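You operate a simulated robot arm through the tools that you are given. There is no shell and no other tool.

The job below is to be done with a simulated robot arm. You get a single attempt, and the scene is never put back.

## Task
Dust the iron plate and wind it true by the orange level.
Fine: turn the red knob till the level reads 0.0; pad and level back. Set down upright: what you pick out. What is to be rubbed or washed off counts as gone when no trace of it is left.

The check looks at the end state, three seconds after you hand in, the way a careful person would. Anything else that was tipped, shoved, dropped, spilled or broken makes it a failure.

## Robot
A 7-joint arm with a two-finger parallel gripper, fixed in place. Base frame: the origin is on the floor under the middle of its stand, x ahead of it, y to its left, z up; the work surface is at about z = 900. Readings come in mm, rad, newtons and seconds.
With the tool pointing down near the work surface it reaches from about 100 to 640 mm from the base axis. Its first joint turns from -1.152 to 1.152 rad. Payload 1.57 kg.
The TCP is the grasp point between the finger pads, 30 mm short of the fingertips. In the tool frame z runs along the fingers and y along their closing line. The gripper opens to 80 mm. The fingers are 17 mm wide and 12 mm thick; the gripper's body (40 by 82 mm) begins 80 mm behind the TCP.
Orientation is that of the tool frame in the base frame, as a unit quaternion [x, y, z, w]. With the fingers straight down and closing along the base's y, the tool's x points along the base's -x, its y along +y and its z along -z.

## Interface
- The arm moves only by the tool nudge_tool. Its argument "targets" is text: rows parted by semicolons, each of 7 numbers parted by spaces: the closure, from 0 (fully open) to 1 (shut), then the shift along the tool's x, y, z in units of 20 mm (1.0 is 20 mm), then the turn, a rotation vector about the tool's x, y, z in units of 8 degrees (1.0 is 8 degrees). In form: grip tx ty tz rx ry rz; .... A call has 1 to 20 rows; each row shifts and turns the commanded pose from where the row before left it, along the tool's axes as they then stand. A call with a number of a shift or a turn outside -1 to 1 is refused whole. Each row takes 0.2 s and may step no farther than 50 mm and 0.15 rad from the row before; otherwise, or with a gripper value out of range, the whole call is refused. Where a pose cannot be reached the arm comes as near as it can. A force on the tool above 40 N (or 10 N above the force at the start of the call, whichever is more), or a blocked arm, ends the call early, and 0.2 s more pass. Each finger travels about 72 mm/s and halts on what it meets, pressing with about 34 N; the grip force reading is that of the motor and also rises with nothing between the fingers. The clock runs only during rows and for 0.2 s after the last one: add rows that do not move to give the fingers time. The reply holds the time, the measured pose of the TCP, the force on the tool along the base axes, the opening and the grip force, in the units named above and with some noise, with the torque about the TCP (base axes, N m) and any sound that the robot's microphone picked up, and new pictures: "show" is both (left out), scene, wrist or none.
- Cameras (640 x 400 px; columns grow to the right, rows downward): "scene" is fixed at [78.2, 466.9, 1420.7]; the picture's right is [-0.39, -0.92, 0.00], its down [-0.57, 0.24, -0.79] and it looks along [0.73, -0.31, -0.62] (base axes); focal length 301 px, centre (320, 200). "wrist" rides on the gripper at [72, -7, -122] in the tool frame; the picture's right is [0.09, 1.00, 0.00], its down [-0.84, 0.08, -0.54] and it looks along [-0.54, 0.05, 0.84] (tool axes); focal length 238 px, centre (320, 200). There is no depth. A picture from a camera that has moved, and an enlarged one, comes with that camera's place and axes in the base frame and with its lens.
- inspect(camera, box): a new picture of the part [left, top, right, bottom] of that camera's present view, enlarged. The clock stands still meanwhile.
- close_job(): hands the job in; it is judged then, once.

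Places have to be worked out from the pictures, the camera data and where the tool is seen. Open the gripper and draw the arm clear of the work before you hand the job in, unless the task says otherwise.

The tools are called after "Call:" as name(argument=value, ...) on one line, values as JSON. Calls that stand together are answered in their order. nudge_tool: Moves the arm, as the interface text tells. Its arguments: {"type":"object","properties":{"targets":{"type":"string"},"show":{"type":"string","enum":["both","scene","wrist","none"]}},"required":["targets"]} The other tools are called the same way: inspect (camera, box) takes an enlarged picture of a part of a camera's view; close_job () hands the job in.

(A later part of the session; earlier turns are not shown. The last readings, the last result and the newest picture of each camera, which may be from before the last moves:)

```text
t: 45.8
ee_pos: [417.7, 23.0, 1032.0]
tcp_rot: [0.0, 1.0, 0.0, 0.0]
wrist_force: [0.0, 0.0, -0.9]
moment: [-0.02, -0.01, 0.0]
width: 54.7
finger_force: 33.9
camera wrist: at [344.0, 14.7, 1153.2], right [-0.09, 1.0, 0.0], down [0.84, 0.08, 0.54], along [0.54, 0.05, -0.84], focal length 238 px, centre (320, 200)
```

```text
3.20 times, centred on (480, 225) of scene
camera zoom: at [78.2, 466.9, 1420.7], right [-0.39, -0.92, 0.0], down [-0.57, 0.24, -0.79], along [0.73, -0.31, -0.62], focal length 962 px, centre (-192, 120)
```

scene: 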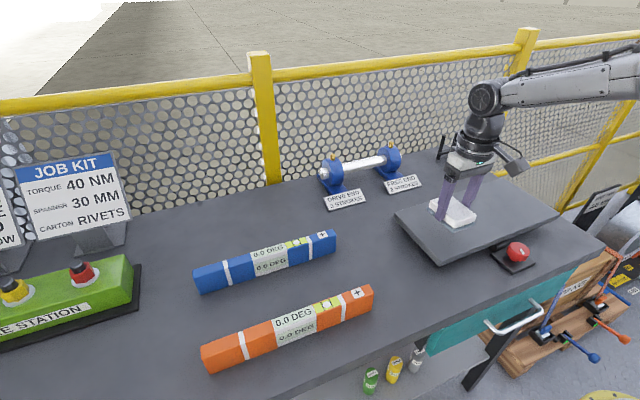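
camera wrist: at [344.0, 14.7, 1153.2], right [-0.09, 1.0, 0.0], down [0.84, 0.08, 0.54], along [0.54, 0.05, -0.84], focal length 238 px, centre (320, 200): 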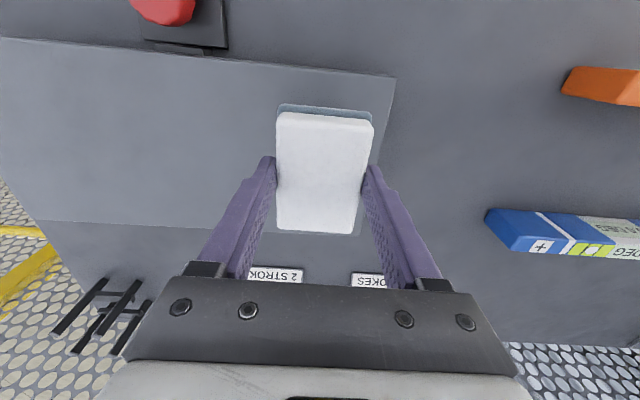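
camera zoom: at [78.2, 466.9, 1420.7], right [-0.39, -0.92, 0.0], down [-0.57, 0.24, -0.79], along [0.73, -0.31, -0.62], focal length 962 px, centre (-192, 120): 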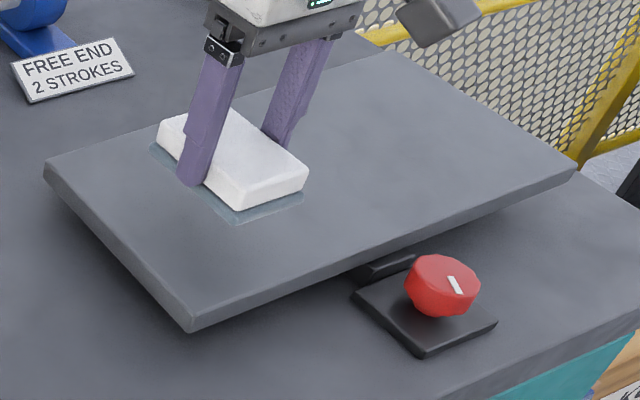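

The plate looks clean. Now carrying the pad back to its original spot (428, 169.6).

Call:
nudge_tool(targets="1 -0.065 0.916 0 0 0 0;1 -0.065 0.916 0 0 0 0;1 -0.065 0.916 0 0 0 0;1 -0.065 0.916 0 0 0 0;1 -0.065 0.916 0 0 0 0;1 -0.065 0.916 0 0 0 0;1 -0.065 0.916 0 0 0 0;1 -0.065 0.916 0 0 0 0;1 0 0 1 0 0 0;1 0 0 1 0 0 0;1 0 0 1 0 0 0;1 0 0 0 0 0 0", show="both")

```text
t: 48.4
ee_pos: [428.2, 170.0, 972.2]
tcp_rot: [0.0, 1.0, 0.0, 0.0]
wrist_force: [-0.7, -1.0, -0.8]
moment: [-0.02, 0.0, -0.02]
width: 54.6
finger_force: 33.9
camera wrist: at [354.3, 161.1, 1092.9], right [-0.09, 1.0, 0.0], down [0.84, 0.08, 0.54], along [0.54, 0.05, -0.84], focal length 238 px, centre (320, 200)
```

scene: 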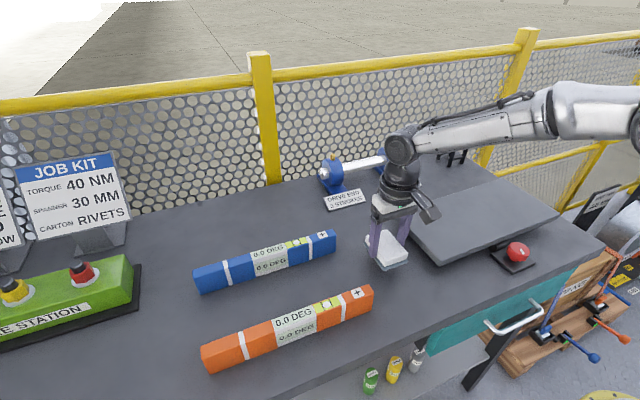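
wrist: 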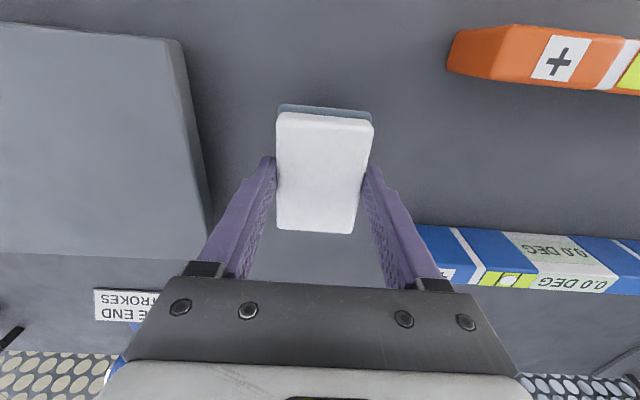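

Right over its original place. Lowering to about 945, then in small steps until it touches the bench.

Call:
nudge_tool(targets="1 0 0 0.5 0 0 0;1 0 0 0.5 0 0 0;1 0 0 0.35 0 0 0;1 0 0 0 0 0 0", show="none")

```text
t: 49.4
ee_pos: [428.9, 169.1, 943.2]
tcp_rot: [0.0, 1.0, 0.0, 0.0]
wrist_force: [0.0, -0.2, -1.3]
moment: [0.0, -0.01, 0.01]
width: 55.1
finger_force: 34.4
```

Call:
nudge_tool(targets="1 0 0 0.08 0 0 0;1 0 0 0 0 0 0", show="none")

```text
t: 50.0
ee_pos: [426.7, 168.0, 941.7]
tcp_rot: [-0.001, 1.0, 0.0, 0.0]
wrist_force: [0.1, -0.8, -0.2]
moment: [-0.03, 0.04, 0.0]
width: 55.1
finger_force: 34.4
```

No touch yet at 941.7; another small step.

Call:
nudge_tool(targets="1 0 0 0.06 0 0 0;1 0 0 0 0 0 0", show="none")

```text
t: 50.6
ee_pos: [427.8, 169.0, 942.1]
tcp_rot: [0.0, 1.0, 0.0, 0.0]
wrist_force: [-0.2, -0.8, -1.6]
moment: [0.01, 0.01, -0.01]
width: 54.9
finger_force: 34.3
```

Call:
nudge_tool(targets="1 0 0 0.06 0 0 0;1 0 0 0 0 0 0", show="none")

```text
t: 51.2
ee_pos: [428.0, 168.5, 940.4]
tcp_rot: [0.001, 1.0, 0.0, 0.001]
wrist_force: [0.3, 0.0, -0.2]
moment: [0.0, 0.0, 0.0]
width: 55.1
finger_force: 34.3
```

Call:
nudge_tool(targets="1 0 0 0.06 0 0 0;1 0 0 0 0 0 0", show="none")

```text
t: 51.8
ee_pos: [428.3, 168.1, 939.7]
tcp_rot: [0.0, 1.0, 0.0, 0.001]
wrist_force: [-2.3, 0.0, 7.2]
moment: [0.0, -0.3, 0.02]
width: 54.9
finger_force: 33.8
```

The pad is on the bench (7 N at z≈939.7). Opening the gripper and lifting straight up.

Call:
nudge_tool(targets="0.2 0 0 0 0 0 0;0 0 0 0 0 0 0;0 0 0 0 0 0 0;0 0 0 -0.5 0 0 0;0 0 0 -1 0 0 0;0 0 0 -1 0 0 0;0 0 0 -1 0 0 0;0 0 0 0 0 0 0", show="both")

```text
t: 53.6
ee_pos: [427.3, 168.7, 1010.1]
tcp_rot: [0.0, 1.0, 0.0, 0.001]
wrist_force: [-0.6, 0.6, 0.1]
moment: [0.01, -0.02, -0.03]
width: 79.9
finger_force: 0.1
camera wrist: at [353.9, 161.6, 1132.1], right [-0.09, 1.0, 0.0], down [0.84, 0.08, 0.54], along [0.54, 0.05, -0.84], focal length 238 px, centre (320, 200)
```

scene: 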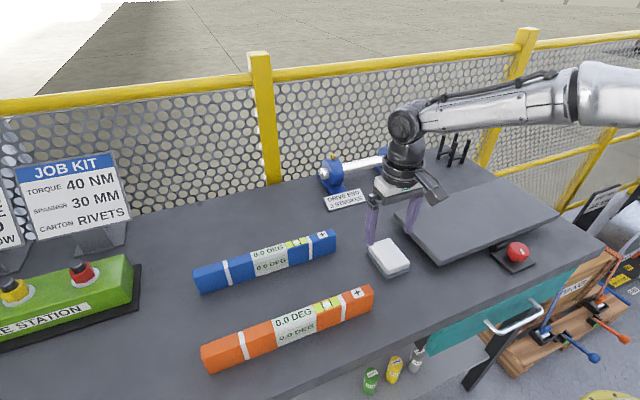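
wrist: 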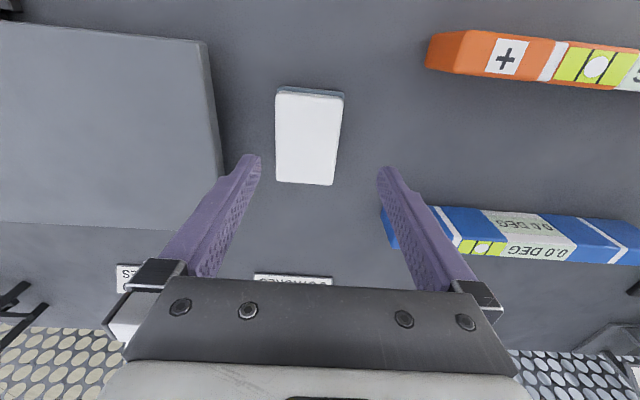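

The pad seems to have been dragged about 12 mm toward −y as the fingers opened (centre now y≈157 against 169). Checking more precisely so I can put it right.

Call:
inspect(camera="wrist", box=[240, 60, 400, 200])

Call:
inspect(camera="scene", box=[340, 220, 430, 290])

```text
2.86 times, centred on (320, 130) of wrist
camera zoom: at [353.9, 161.6, 1132.1], right [-0.09, 1.0, 0.0], down [0.84, 0.08, 0.54], along [0.54, 0.05, -0.84], focal length 681 px, centre (320, 400)
```

zoom: 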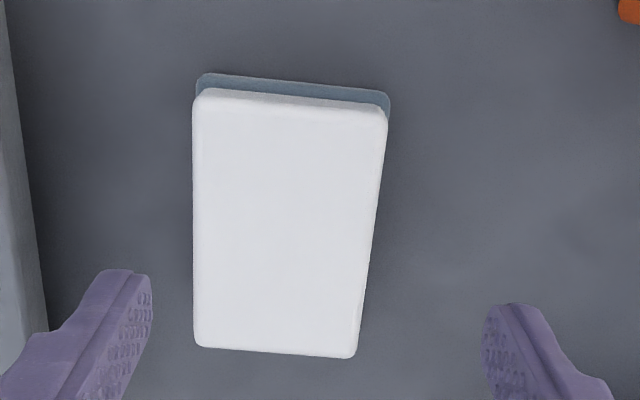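

```text
5.71 times, centred on (385, 255) of scene
camera zoom: at [78.2, 466.9, 1420.7], right [-0.39, -0.92, 0.0], down [-0.57, 0.24, -0.79], along [0.73, -0.31, -0.62], focal length 1718 px, centre (-51, -114)
```

zoom: 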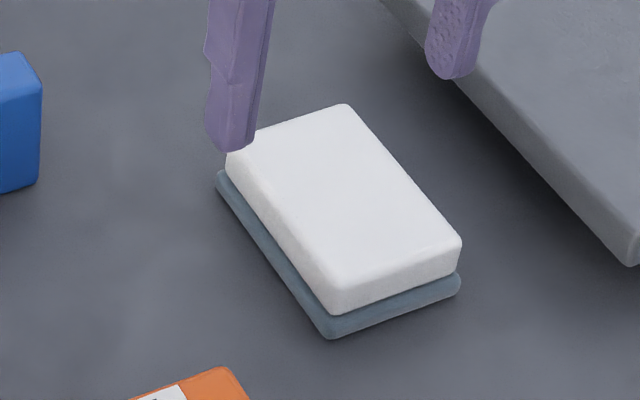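

The shift is a pure 12 mm along −y, likely from the tips pressing on the lip as they opened. I'll re-grip a little higher at y≈158, lift slightly, shift it +12 mm, and set it down without pressing.

Call:
nudge_tool(targets="0 0 -0.27 0.6 0 0 0;0 0 -0.27 0.6 0 0 0;0 0 0 0.8 0 0 0;0 0 0 0.8 0 0 0;0 0 0 0.5 0 0 0;0 0 0 0 0 0 0", show="wrist")

```text
t: 55.0
ee_pos: [425.6, 157.4, 944.6]
tcp_rot: [0.0, 1.0, 0.0, 0.0]
wrist_force: [-0.2, 0.5, 1.2]
moment: [-0.03, 0.02, -0.01]
width: 79.8
finger_force: 0.0
camera wrist: at [352.5, 150.4, 1065.6], right [-0.09, 1.0, 0.0], down [0.84, 0.08, 0.54], along [0.54, 0.05, -0.84], focal length 238 px, centre (320, 200)
```

wrist: 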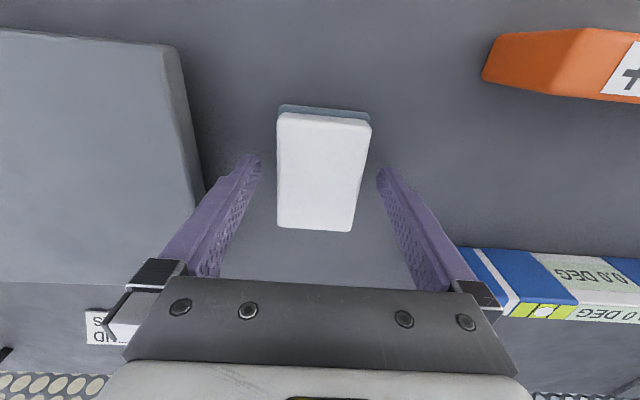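

The pad is centred between the fingers. Closing on it and lifting it about 4 mm.

Call:
nudge_tool(targets="0.25 0 0 0 0 0 0;0.5 0 0 0 0 0 0;1 0 0 0 0 0 0;1 0 0 0 0 0 0;1 0 0 0 0 0 0;1 0 0 -0.2 0 0 0;1 0 0 0 0 0 0", show="none")

```text
t: 56.6
ee_pos: [425.8, 158.5, 948.1]
tcp_rot: [0.0, 1.0, 0.001, 0.001]
wrist_force: [-0.9, -0.5, -0.9]
moment: [0.0, 0.01, 0.01]
width: 55.2
finger_force: 34.3
```

Held and lifted. Shifting +11.5 mm in y, then lowering back to just touching.

Call:
nudge_tool(targets="1 -0.03 0.29 0 0 0 0;1 -0.03 0.29 0 0 0 0;1 0 0 0 0 0 0;1 0 0 0.1 0 0 0;1 0 0 0.09 0 0 0;1 0 0 0 0 0 0", show="none")

```text
t: 58.0
ee_pos: [428.5, 170.4, 944.0]
tcp_rot: [0.0, 1.0, 0.0, 0.001]
wrist_force: [-1.5, -0.5, 4.1]
moment: [0.07, 0.19, 0.04]
width: 55.1
finger_force: 33.7
```

Touching at about 4 N. I'll open just slightly (to ~57.5 mm), lift straight out, and only then open fully.

Call:
nudge_tool(targets="0.28 0 0 0 0 0 0;0.28 0 0 0 0 0 0;0.28 0 0 0 0 0 0;0.26 0 0 -0.3 0 0 0;0.26 0 0 -0.5 0 0 0;0.26 0 0 -0.5 0 0 0;0.26 0 0 -0.7 0 0 0;0.1 0 0 -1 0 0 0;0 0 0 -0.5 0 0 0;0 0 0 0 0 0 0", show="both")

Call:
inspect(camera="scene", box=[340, 220, 430, 290])

Call:
inspect(camera="wrist", box=[240, 60, 400, 200])

```text
t: 60.2
ee_pos: [428.5, 169.9, 1012.5]
tcp_rot: [0.0, 1.0, 0.0, -0.001]
wrist_force: [0.4, -0.9, -0.2]
moment: [0.0, -0.01, 0.0]
width: 79.9
finger_force: 0.0
camera wrist: at [355.5, 162.6, 1134.9], right [-0.09, 1.0, 0.0], down [0.84, 0.08, 0.54], along [0.54, 0.05, -0.84], focal length 238 px, centre (320, 200)
```

scene: 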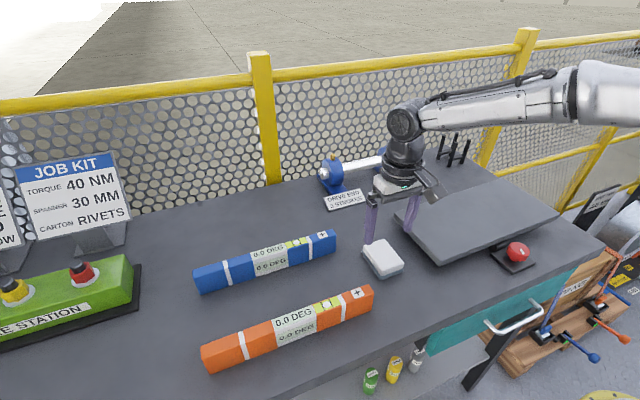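
wrist: 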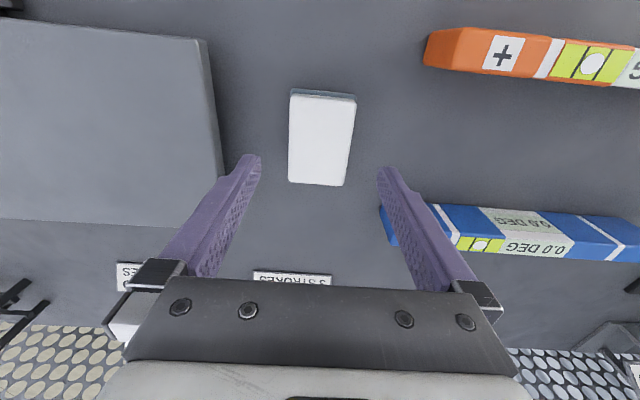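

```text
5.71 times, centred on (385, 255) of scene
camera zoom: at [78.2, 466.9, 1420.7], right [-0.39, -0.92, 0.0], down [-0.57, 0.24, -0.79], along [0.73, -0.31, -0.62], focal length 1718 px, centre (-51, -114)
```

zoom: 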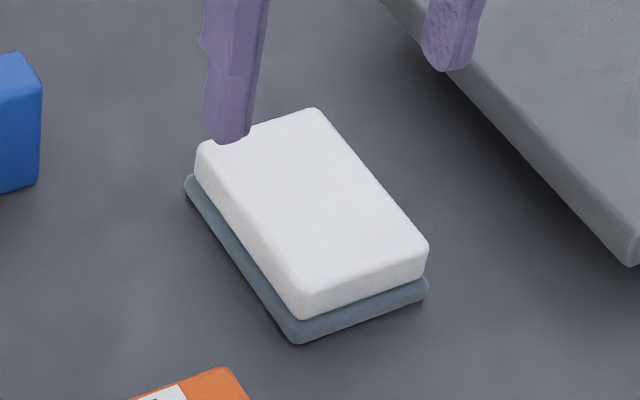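

```text
2.86 times, centred on (320, 130) of wrist
camera zoom: at [355.5, 162.6, 1134.9], right [-0.09, 1.0, 0.0], down [0.84, 0.08, 0.54], along [0.54, 0.05, -0.84], focal length 681 px, centre (320, 400)
```

zoom: 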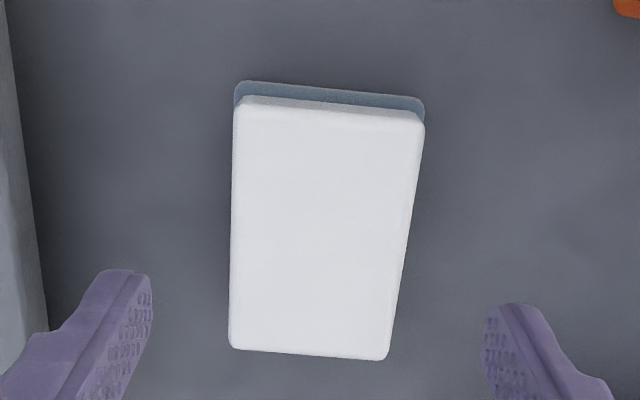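

The pad is back within ~1–2 mm of where it started. Now to the orange level: moving above it (about (365, 388), z≈1050) for a close look.

Call:
nudge_tool(targets="0 0 0 -1 0 0 0;0 0.289 0.991 -0.1 0 0 0;0 0.289 0.991 -0.1 0 0 0;0 0.289 0.991 -0.1 0 0 0;0 0.289 0.991 -0.1 0 0 0;0 0.289 0.991 -0.1 0 0 0;0 0.289 0.991 -0.1 0 0 0;0 0.289 0.991 -0.1 0 0 0;0 0.289 0.991 -0.1 0 0 0;0 0.289 0.991 -0.1 0 0 0;0 0.289 0.991 -0.1 0 0 0;0 0.289 0.991 -0.1 0 0 0;0 0 0 0 0 0 0", show="both")

```text
t: 63.0
ee_pos: [364.8, 388.2, 1054.2]
tcp_rot: [0.001, 1.0, 0.0, 0.0]
wrist_force: [0.3, 0.3, 0.6]
moment: [0.03, 0.02, 0.01]
width: 80.0
finger_force: 0.0
camera wrist: at [291.5, 379.6, 1175.0], right [-0.09, 1.0, 0.0], down [0.84, 0.08, 0.54], along [0.54, 0.05, -0.84], focal length 238 px, centre (320, 200)
```

scene: 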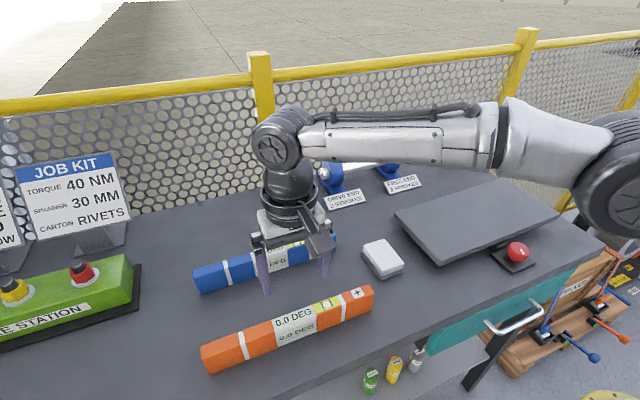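
wrist: 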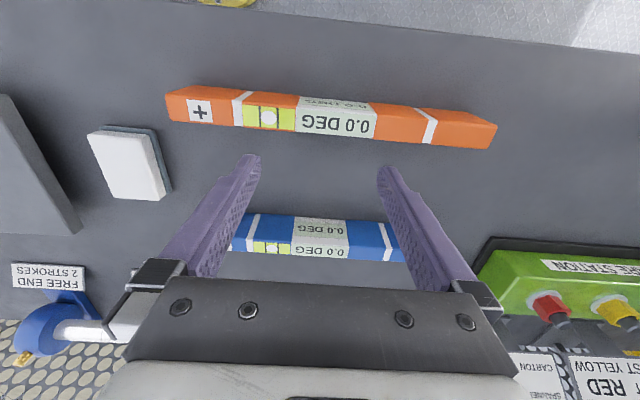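

Call:
inspect(camera="wrist", box=[155, 60, 335, 172])

Call:
inspect(camera="wrist", box=[330, 70, 510, 182])

Call:
inspect(camera="scene", box=[195, 275, 385, 380])

```text
3.56 times, centred on (245, 116) of wrist
camera zoom: at [291.5, 379.6, 1175.0], right [-0.09, 1.0, 0.0], down [0.84, 0.08, 0.54], along [0.54, 0.05, -0.84], focal length 848 px, centre (587, 499)
```

zoom: 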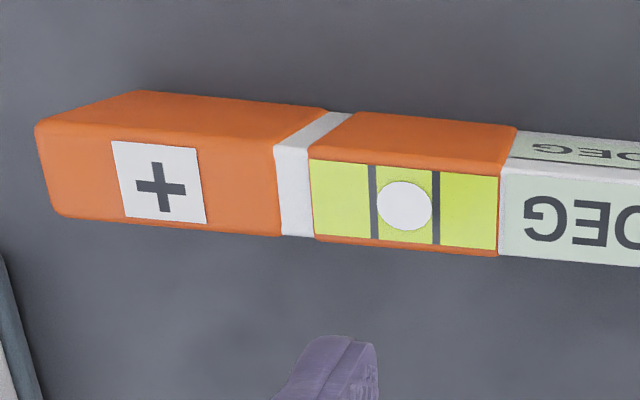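

```text
3.56 times, centred on (420, 126) of wrist
camera zoom: at [291.5, 379.6, 1175.0], right [-0.09, 1.0, 0.0], down [0.84, 0.08, 0.54], along [0.54, 0.05, -0.84], focal length 848 px, centre (-36, 463)
```

zoom: 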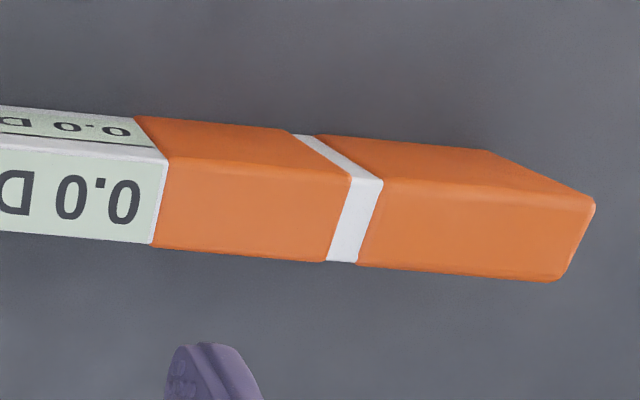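

```text
3.37 times, centred on (290, 328) of scene
camera zoom: at [78.2, 466.9, 1420.7], right [-0.39, -0.92, 0.0], down [-0.57, 0.24, -0.79], along [0.73, -0.31, -0.62], focal length 1013 px, centre (421, -230)
```

zoom: 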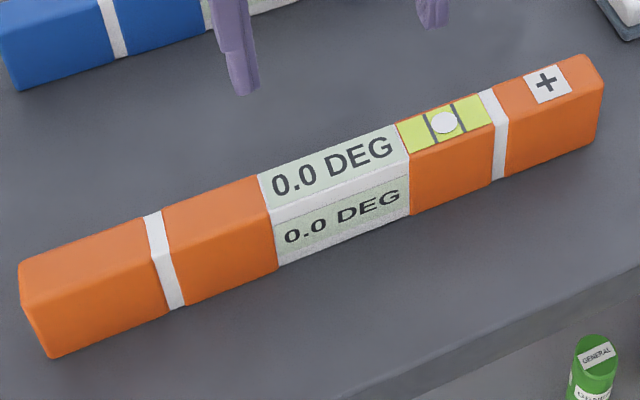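

The orange level lies along y, about y 250–550 and x 338–362 with its top near z≈950, so its centre is (350, 400). I'll turn the gripper 90° so it closes along x across the level.

Call:
nudge_tool(targets="0 0 0 0 0 0 -0.9375;0 0 0 0 0 0 -0.9375;0 0 0 0 0 0 -0.9375;0 0 0 0 0 0 -0.9375;0 0 0 0 0 0 -0.9375;0 0 0 0 0 0 -0.9375;0 0 0 0 0 0 -0.9375;0 0 0 0 0 0 -0.9375;0 0 0 0 0 0 -0.9375;0 0 0 0 0 0 -0.9375;0 0 0 0 0 0 -0.9375;0 0 0 0 0 0 -0.9375;0 0 0 0 0 0 0", show="both")

```text
t: 65.8
ee_pos: [364.5, 387.5, 1056.5]
tcp_rot: [0.708, -0.707, 0.0, 0.0]
wrist_force: [0.3, 0.4, 0.6]
moment: [-0.01, -0.05, -0.01]
width: 79.8
finger_force: 0.1
camera wrist: at [370.4, 313.8, 1177.4], right [-1.0, -0.09, 0.0], down [-0.08, 0.84, 0.54], along [-0.05, 0.54, -0.84], focal length 238 px, centre (320, 200)
```

scene: 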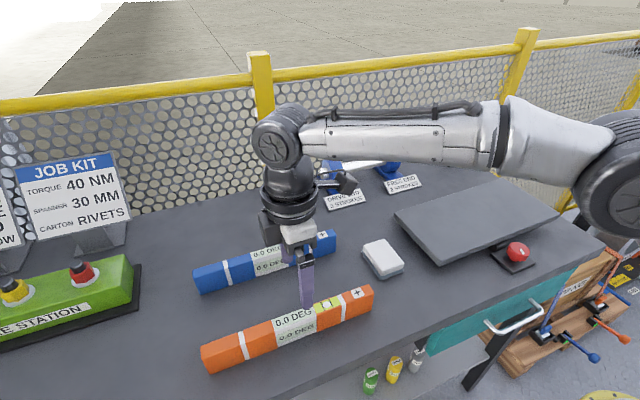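
wrist: 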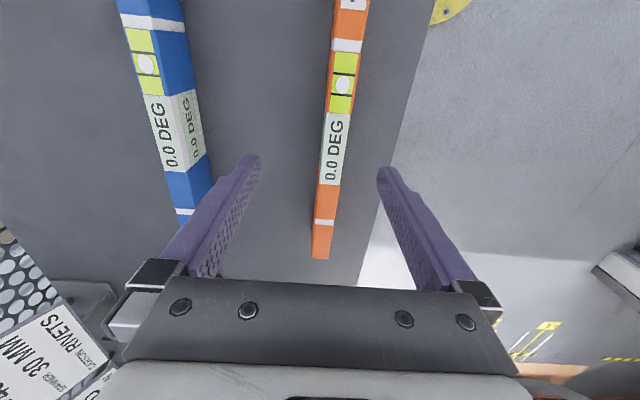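

Call:
inspect(camera="wrist", box=[240, 100, 420, 270])

Call:
inspect(camera="wrist", box=[260, 0, 420, 110])

```text
2.35 times, centred on (330, 185) of wrist
camera zoom: at [370.4, 313.8, 1177.4], right [-1.0, -0.09, 0.0], down [-0.08, 0.84, 0.54], along [-0.05, 0.54, -0.84], focal length 561 px, centre (296, 235)
```

zoom: 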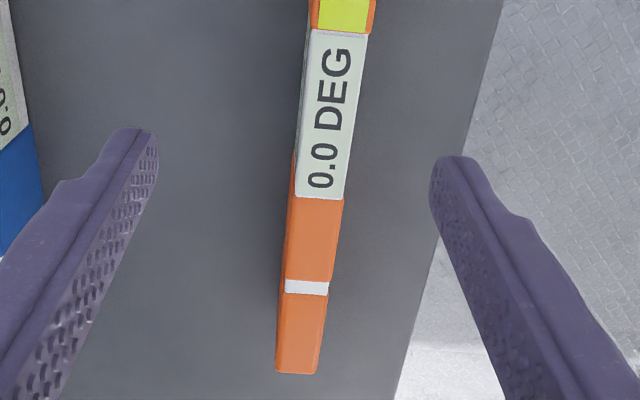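

```text
3.64 times, centred on (340, 55) of wrist
camera zoom: at [370.4, 313.8, 1177.4], right [-1.0, -0.09, 0.0], down [-0.08, 0.84, 0.54], along [-0.05, 0.54, -0.84], focal length 867 px, centre (247, 727)
```

zoom: 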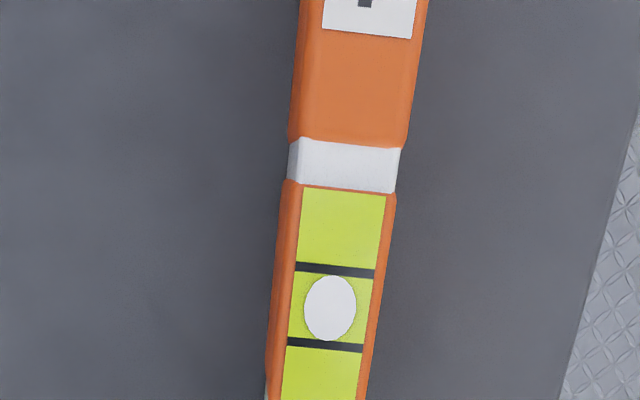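

Level centre refined to about (348.5, 400.5). I'll move over it, descend part-way, and check alignment.

Call:
nudge_tool(targets="0 -0.65 0.8 0 0 0 0;0 0 0 0.9 0 0 0;0 0 0 0.9 0 0 0;0 0 0 0.9 0 0 0;0 0 0 0 0 0 0", show="both")

```text
t: 67.0
ee_pos: [349.1, 399.9, 1000.1]
tcp_rot: [0.707, -0.707, 0.001, -0.001]
wrist_force: [-0.3, -0.2, 0.4]
moment: [0.01, -0.02, -0.02]
width: 80.1
finger_force: 0.0
camera wrist: at [354.1, 326.8, 1123.2], right [-1.0, -0.09, 0.0], down [-0.08, 0.84, 0.54], along [-0.05, 0.54, -0.84], focal length 238 px, centre (320, 200)
```

scene: 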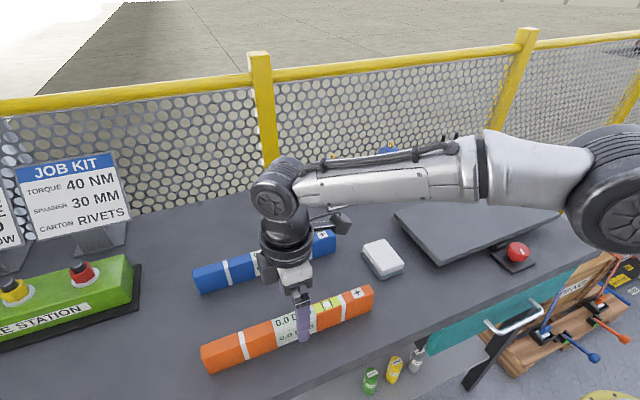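
wrist: 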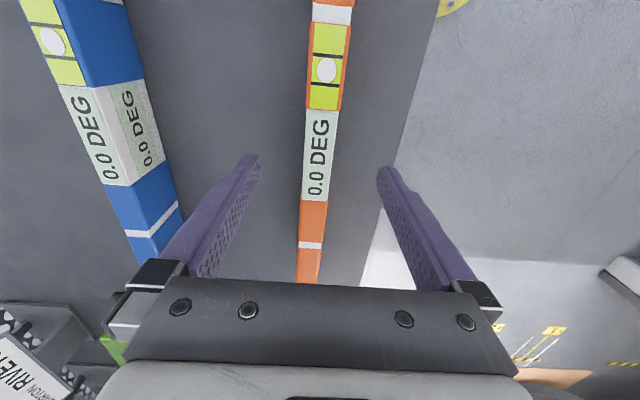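

Well centred between the fingers. Descending to z≈948 (tips ~30 mm below the level's top) and then closing.

Call:
nudge_tool(targets="0 0 0 0.65 0 0 0;0 0 0 0.65 0 0 0;0 0 0 0.65 0 0 0;0 0 0 0.65 0 0 0;0 0 0 0 0 0 0", show="both")

Call:
inspect(camera="scene", box=[230, 240, 390, 370])

```text
t: 68.2
ee_pos: [348.4, 400.0, 951.1]
tcp_rot: [0.707, -0.707, 0.001, 0.0]
wrist_force: [-0.2, 0.3, -0.4]
moment: [0.03, 0.0, -0.02]
width: 79.9
finger_force: 0.0
camera wrist: at [354.2, 327.0, 1072.3], right [-1.0, -0.09, 0.0], down [-0.08, 0.84, 0.54], along [-0.05, 0.54, -0.84], focal length 238 px, centre (320, 200)
```

scene: 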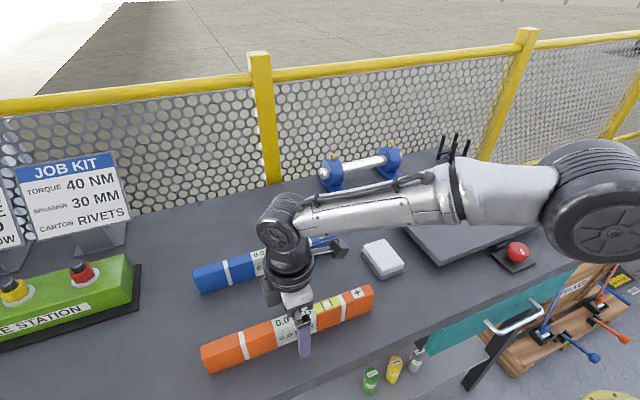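
wrist: 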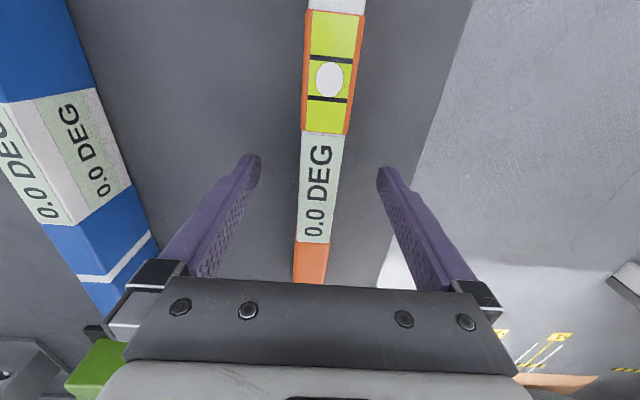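

```text
3.08 times, centred on (310, 305) of scene
camera zoom: at [78.2, 466.9, 1420.7], right [-0.39, -0.92, 0.0], down [-0.57, 0.24, -0.79], along [0.73, -0.31, -0.62], focal length 925 px, centre (351, -123)
```

zoom: 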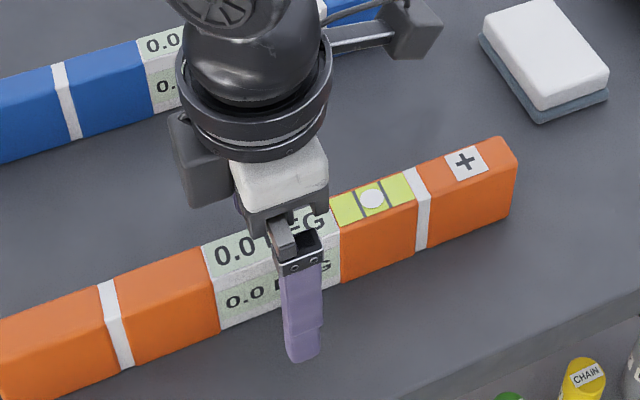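

Good: the level's top is about at TCP height with ~29 mm of finger overlap. Closing now.

Call:
nudge_tool(targets="0.3 0 0 0.1 0 0 0;0.5 0 0 0 0 0 0;0.65 0 0 0 0 0 0;1 0 0 0 0 0 0;1 0 0 0 0 0 0;1 0 0 0 0 0 0;1 0 0 0 0 0 0", show="both")

```text
t: 69.8
ee_pos: [349.4, 399.9, 948.8]
tcp_rot: [0.707, -0.707, 0.0, -0.001]
wrist_force: [0.4, 0.2, -0.3]
moment: [0.05, 0.02, 0.0]
width: 23.9
finger_force: 34.0
camera wrist: at [354.5, 327.0, 1070.3], right [-1.0, -0.09, 0.0], down [-0.08, 0.84, 0.54], along [-0.05, 0.54, -0.84], focal length 238 px, centre (320, 200)
```

scene: 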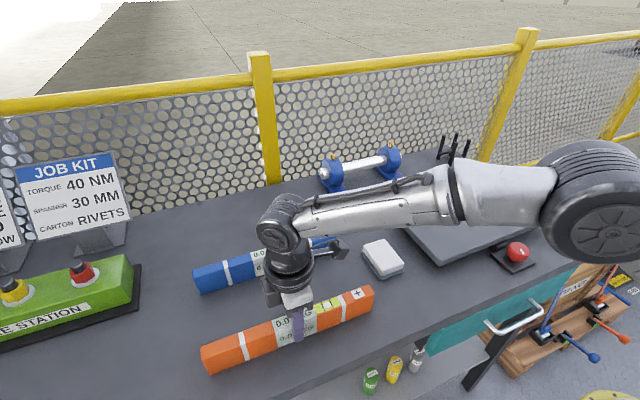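
wrist: 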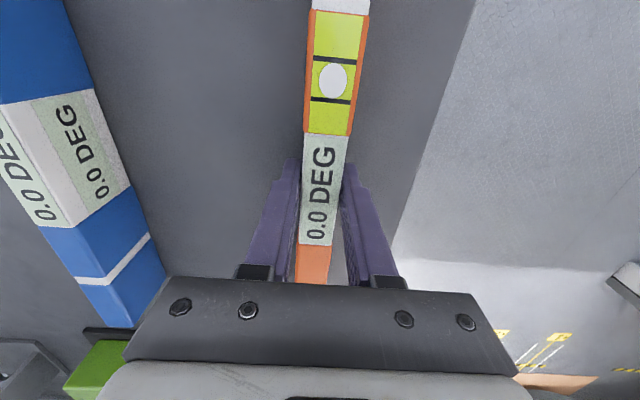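

The level is gripped (23.9 mm); pick pose noted as (349, 400, 949). Lifting straight up and checking that it stays level.

Call:
nudge_tool(targets="1 0 0 -0.2 0 0 0;1 0 0 -0.6 0 0 0;1 0 0 -0.8 0 0 0;1 0 0 -0.8 0 0 0;1 0 0 -0.8 0 0 0;1 0 0 -0.8 0 0 0;1 0 0 0 0 0 0", show="both")

Call:
inspect(camera="scene", box=[190, 230, 390, 370])

```text
t: 71.4
ee_pos: [348.9, 399.2, 1028.4]
tcp_rot: [-0.707, 0.708, 0.0, 0.0]
wrist_force: [0.7, 0.1, -2.5]
moment: [0.0, 0.0, 0.02]
width: 23.6
finger_force: 34.4
camera wrist: at [354.0, 326.8, 1150.4], right [-1.0, -0.09, 0.0], down [-0.08, 0.84, 0.54], along [-0.05, 0.54, -0.84], focal length 238 px, centre (320, 200)
```

scene: 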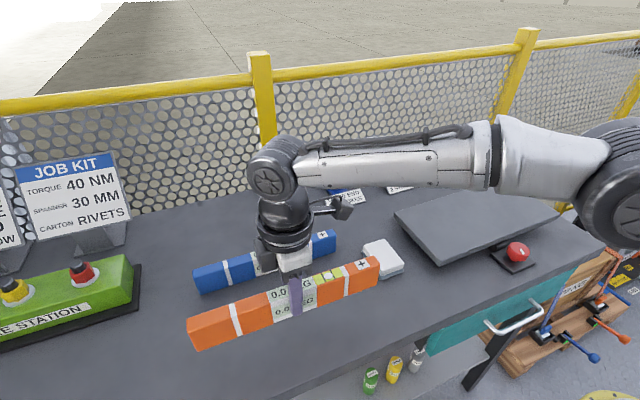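
wrist: 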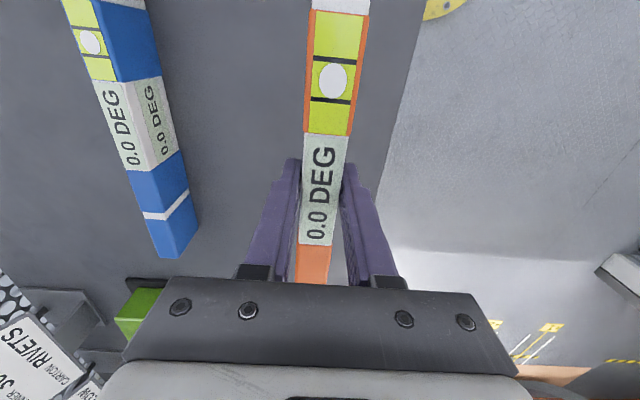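

```text
2.86 times, centred on (290, 300) of scene
camera zoom: at [78.2, 467.0, 1420.7], right [-0.39, -0.92, 0.0], down [-0.57, 0.24, -0.79], along [0.73, -0.31, -0.62], focal length 859 px, centre (406, -86)
```

zoom: 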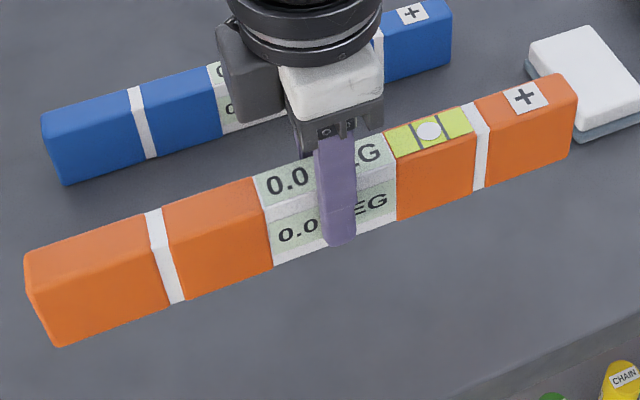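

It hangs level and still reads 0.0. Carrying it toward the plate centre (450, −106) at z≈1030, in two legs.

Call:
nudge_tool(targets="1 0.5 -0.1 -0.1 0 0 0;1 0.97 -0.19 0 0 0 0;1 0.97 -0.19 0 0 0 0;1 0.97 -0.19 0 0 0 0;1 0.97 -0.19 0 0 0 0;1 0.97 -0.19 0 0 0 0;1 0.97 -0.19 0 0 0 0;1 0.97 -0.19 0 0 0 0;1 0.97 -0.19 0 0 0 0;1 0.97 -0.19 0 0 0 0;1 0.97 -0.19 0 0 0 0;1 0.97 -0.19 0 0 0 0;1 0.97 -0.19 0 0 0 0;1 0 0 0 0 0 0", show="both")

```text
t: 74.4
ee_pos: [396.1, 155.9, 1030.0]
tcp_rot: [-0.707, 0.707, -0.001, -0.001]
wrist_force: [0.0, 0.5, -2.5]
moment: [0.01, -0.04, 0.04]
width: 23.7
finger_force: 34.1
camera wrist: at [401.8, 83.2, 1151.2], right [-1.0, -0.09, 0.0], down [-0.08, 0.84, 0.54], along [-0.05, 0.54, -0.84], focal length 238 px, centre (320, 200)
```

scene: 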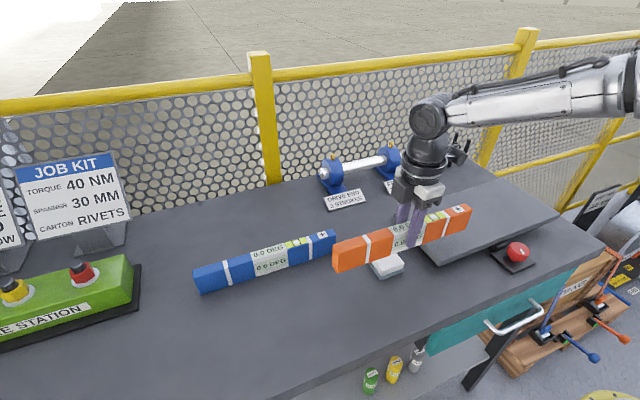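
wrist: 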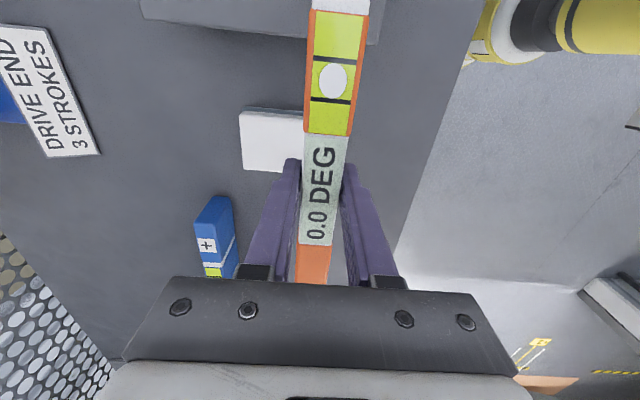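

Call:
nudge_tool(targets="1 0.936 -0.193 0 0 0 0;1 0.936 -0.193 0 0 0 0;1 0.936 -0.193 0 0 0 0;1 0.936 -0.193 0 0 0 0;1 0.936 -0.193 0 0 0 0;1 0.936 -0.193 0 0 0 0;1 0.936 -0.193 0 0 0 0;1 0.936 -0.193 0 0 0 0;1 0.936 -0.193 0 0 0 0;1 0.936 -0.193 0 0 0 0;1 0.936 -0.193 0 0 0 0;1 0.936 -0.193 0 0 0 0;1 0.936 -0.193 0 0 0 0;1 0.936 -0.193 0 0 0 0;1 0 0 0 0 0 0", show="both")

```text
t: 77.6
ee_pos: [450.7, -104.3, 1028.8]
tcp_rot: [-0.707, 0.707, 0.0, 0.001]
wrist_force: [-0.8, 0.0, -2.6]
moment: [-0.01, 0.0, 0.02]
width: 23.9
finger_force: 34.1
camera wrist: at [456.4, -177.4, 1151.2], right [-1.0, -0.09, 0.0], down [-0.08, 0.84, 0.54], along [-0.05, 0.54, -0.84], focal length 238 px, centre (320, 200)
```

scene: 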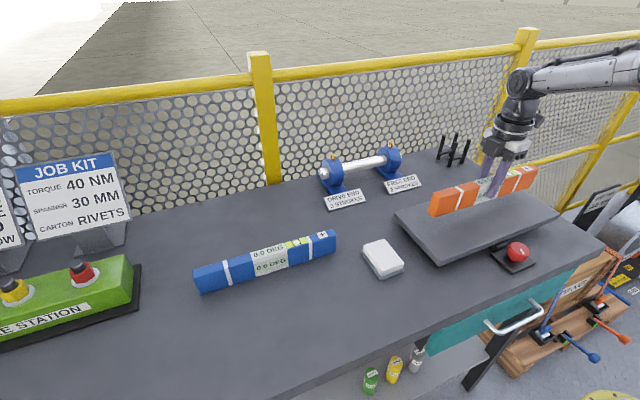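
wrist: 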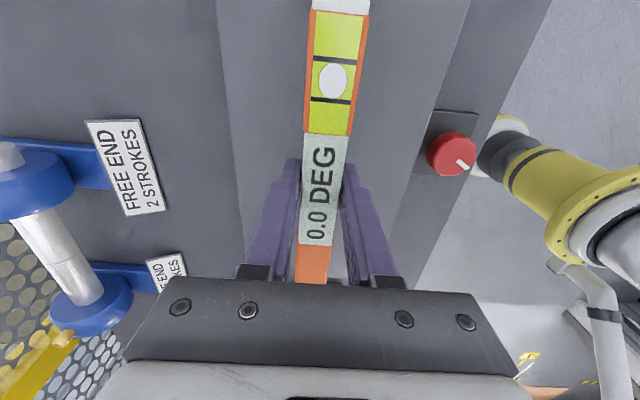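

Over the plate centre. I'll tilt to match the plate's 1.3° slope and lower to a few mm above expected contact (z≈996).

Call:
nudge_tool(targets="1 0 0 0.4 0 0.08 0;1 0 0 0.5 0 0.08 0;1 0 0 0.4 0 0 0;1 0 0 0 0 0 0", show="scene")

Call:
inspect(camera="scene", box=[390, 140, 570, 270])

```text
t: 78.6
ee_pos: [451.2, -105.0, 1003.0]
tcp_rot: [-0.707, 0.707, -0.008, -0.009]
wrist_force: [0.2, 0.1, -3.3]
moment: [0.0, 0.01, 0.0]
width: 23.6
finger_force: 33.8
```

scene: 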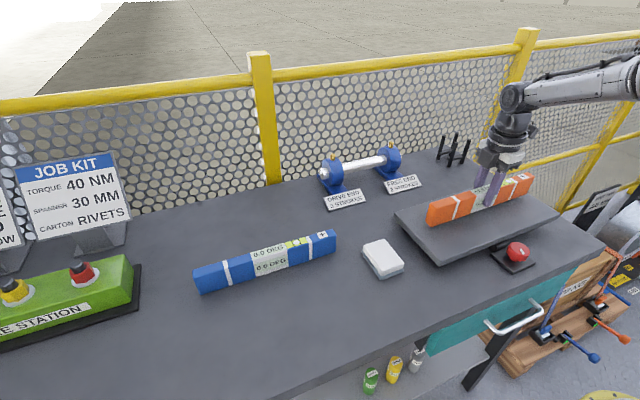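

```text
3.08 times, centred on (480, 205) of scene
camera zoom: at [78.2, 466.9, 1420.7], right [-0.39, -0.92, 0.0], down [-0.57, 0.24, -0.79], along [0.73, -0.31, -0.62], focal length 925 px, centre (-172, 185)
```

zoom: 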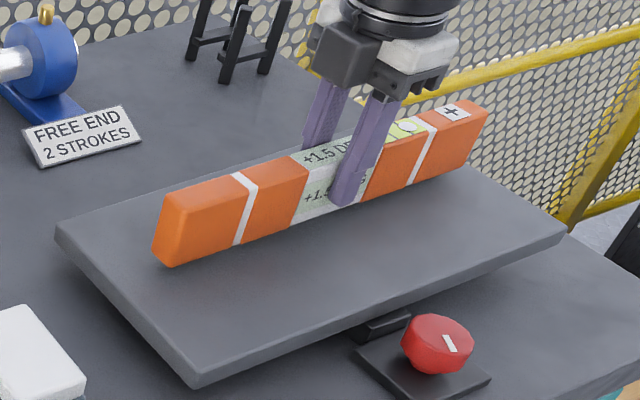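

The display is live (about +1.5 with the + end up, matching my tilt). Lowering in small steps to contact.

Call:
nudge_tool(targets="1 0 0 0.15 0 0 0;1 0 0 0.1 0 0 0;1 0 0 0 0 0 0", show="none")

```text
t: 79.4
ee_pos: [451.8, -105.4, 998.4]
tcp_rot: [-0.707, 0.707, -0.009, -0.009]
wrist_force: [0.2, 0.9, -3.1]
moment: [0.02, 0.02, -0.01]
width: 23.9
finger_force: 33.8
```

Call:
nudge_tool(targets="1 0 0 0.08 0 0 0;1 0 0 0 0 0 0", show="none")

```text
t: 80.0
ee_pos: [451.4, -105.2, 997.3]
tcp_rot: [-0.707, 0.707, -0.008, -0.007]
wrist_force: [0.8, 0.3, -3.6]
moment: [0.01, 0.01, 0.01]
width: 23.6
finger_force: 34.0
```

Call:
nudge_tool(targets="1 0 0 0.06 0 0 0;1 0 0 0 0 0 0", show="none")

```text
t: 80.6
ee_pos: [450.7, -105.5, 995.4]
tcp_rot: [-0.707, 0.707, -0.008, -0.008]
wrist_force: [0.0, 0.4, -3.2]
moment: [0.02, 0.02, 0.0]
width: 23.8
finger_force: 34.6
```

Call:
nudge_tool(targets="1 0 0 0.06 0 0 0;1 0 0 0 0 0 0", show="none")

```text
t: 81.2
ee_pos: [451.0, -104.8, 996.0]
tcp_rot: [0.707, -0.707, 0.009, 0.008]
wrist_force: [0.1, 0.8, 1.8]
moment: [-0.7, 0.04, -0.03]
width: 23.9
finger_force: 34.3
```

Contact is at the −y end (moment −0.7 N·m), so the plate is a bit steeper than my tilt. I'll add about 0.4° and feel again.

Call:
nudge_tool(targets="1 0 0 -0.06 0 0.05 0;1 0 0 0.04 0 0 0;1 0 0 0 0 0 0", show="none")

Call:
inspect(camera="scene", box=[470, 170, 520, 210])

```text
t: 82.0
ee_pos: [450.6, -106.1, 994.2]
tcp_rot: [0.707, -0.707, 0.011, 0.01]
wrist_force: [-0.4, 0.3, -3.0]
moment: [0.02, 0.0, -0.03]
width: 23.7
finger_force: 33.8
```

```text
10.00 times, centred on (495, 190) of scene
camera zoom: at [78.2, 466.9, 1420.7], right [-0.39, -0.92, 0.0], down [-0.57, 0.24, -0.79], along [0.73, -0.31, -0.62], focal length 3006 px, centre (-1430, 300)
```

zoom: 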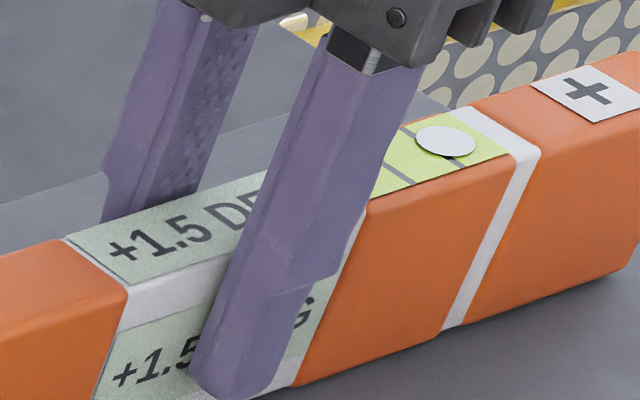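

Not touching now (−3 N is just the weight). The level reads +1.5; lowering another mm.

Call:
nudge_tool(targets="1 0 0 0.05 0 0 0;1 0 0 0 0 0 0", show="none")

```text
t: 82.6
ee_pos: [450.8, -104.5, 995.0]
tcp_rot: [-0.707, 0.707, -0.011, -0.009]
wrist_force: [-1.6, 0.3, 2.7]
moment: [0.87, 0.17, 0.23]
width: 23.9
finger_force: 34.2
```

Now it touches at the +y end, so the true tilt is in between (~1.5°). Taking back 0.2°, then opening just a little and lifting straight out.

Call:
nudge_tool(targets="1 0 0 0 0 -0.025 0;1 0 0 0 0 0 0;0.67 0 0 0 0 0 0;0.66 0 0 0 0 0 0;0.64 0 0 0 0 0 0;0.64 0 0 0 0 0 0", show="both")

Call:
inspect(camera="scene", box=[410, 150, 560, 260])

```text
t: 84.0
ee_pos: [450.6, -105.1, 994.3]
tcp_rot: [-0.707, 0.707, -0.01, -0.008]
wrist_force: [0.4, 0.6, -0.2]
moment: [0.02, -0.01, -0.02]
width: 28.8
finger_force: 0.0
camera wrist: at [456.1, -175.0, 1117.9], right [-1.0, -0.09, 0.0], down [-0.08, 0.85, 0.52], along [-0.05, 0.52, -0.85], focal length 238 px, centre (320, 200)
```

scene: 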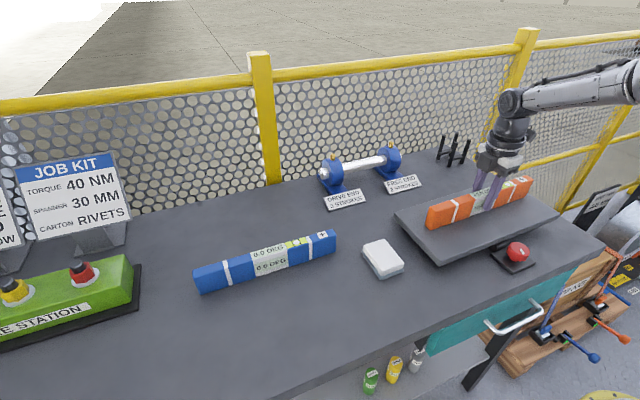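
wrist: 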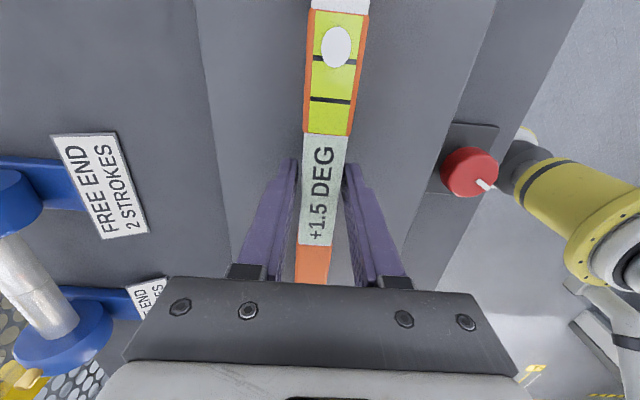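

```text
3.64 times, centred on (485, 205) of scene
camera zoom: at [78.2, 466.9, 1420.7], right [-0.39, -0.92, 0.0], down [-0.57, 0.24, -0.79], along [0.73, -0.31, -0.62], focal length 1093 px, centre (-280, 182)
```

zoom: 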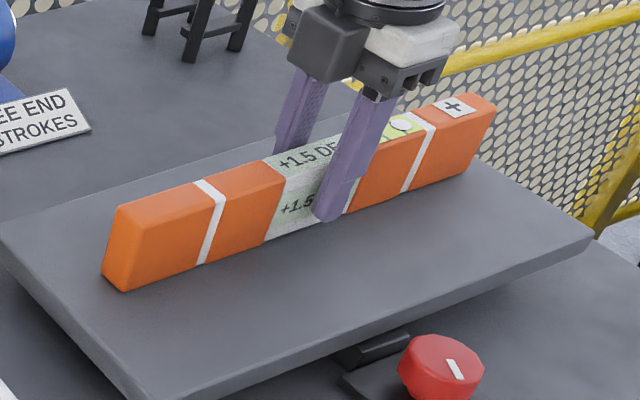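

Level stands free on the plate reading +1.5 DEG. Lifting straight out with the fingers barely open, then undoing the tilt.

Call:
nudge_tool(targets="0.64 0 0 -0.3 0 0 0;0.64 0 0 -0.6 0 0 0;0.64 0 0 -0.8 0 0 0;0.64 0 0 -1 0 0 0;0.5 0 0 -1 0 -0.09 0;0.4 0 0 -1 0 -0.095 0;0.4 0 0 0 0 0 0", show="scene")

Call:
inspect(camera="scene", box=[390, 140, 570, 270])

```text
t: 85.6
ee_pos: [452.0, -102.0, 1087.7]
tcp_rot: [0.708, -0.707, -0.001, 0.0]
wrist_force: [0.0, -0.3, 0.1]
moment: [0.02, 0.0, 0.02]
width: 48.0
finger_force: 0.0
```

scene: 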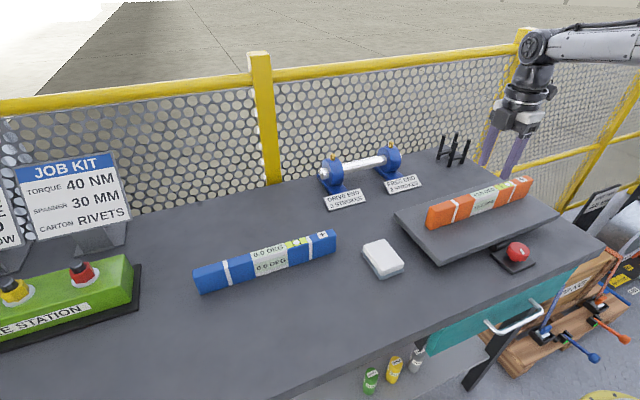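

```text
3.08 times, centred on (480, 205) of scene
camera zoom: at [78.2, 466.9, 1420.7], right [-0.39, -0.92, 0.0], down [-0.57, 0.24, -0.79], along [0.73, -0.31, -0.62], focal length 925 px, centre (-172, 185)
```

zoom: 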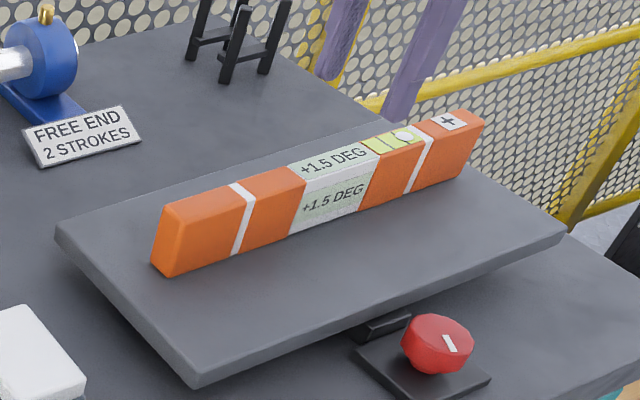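

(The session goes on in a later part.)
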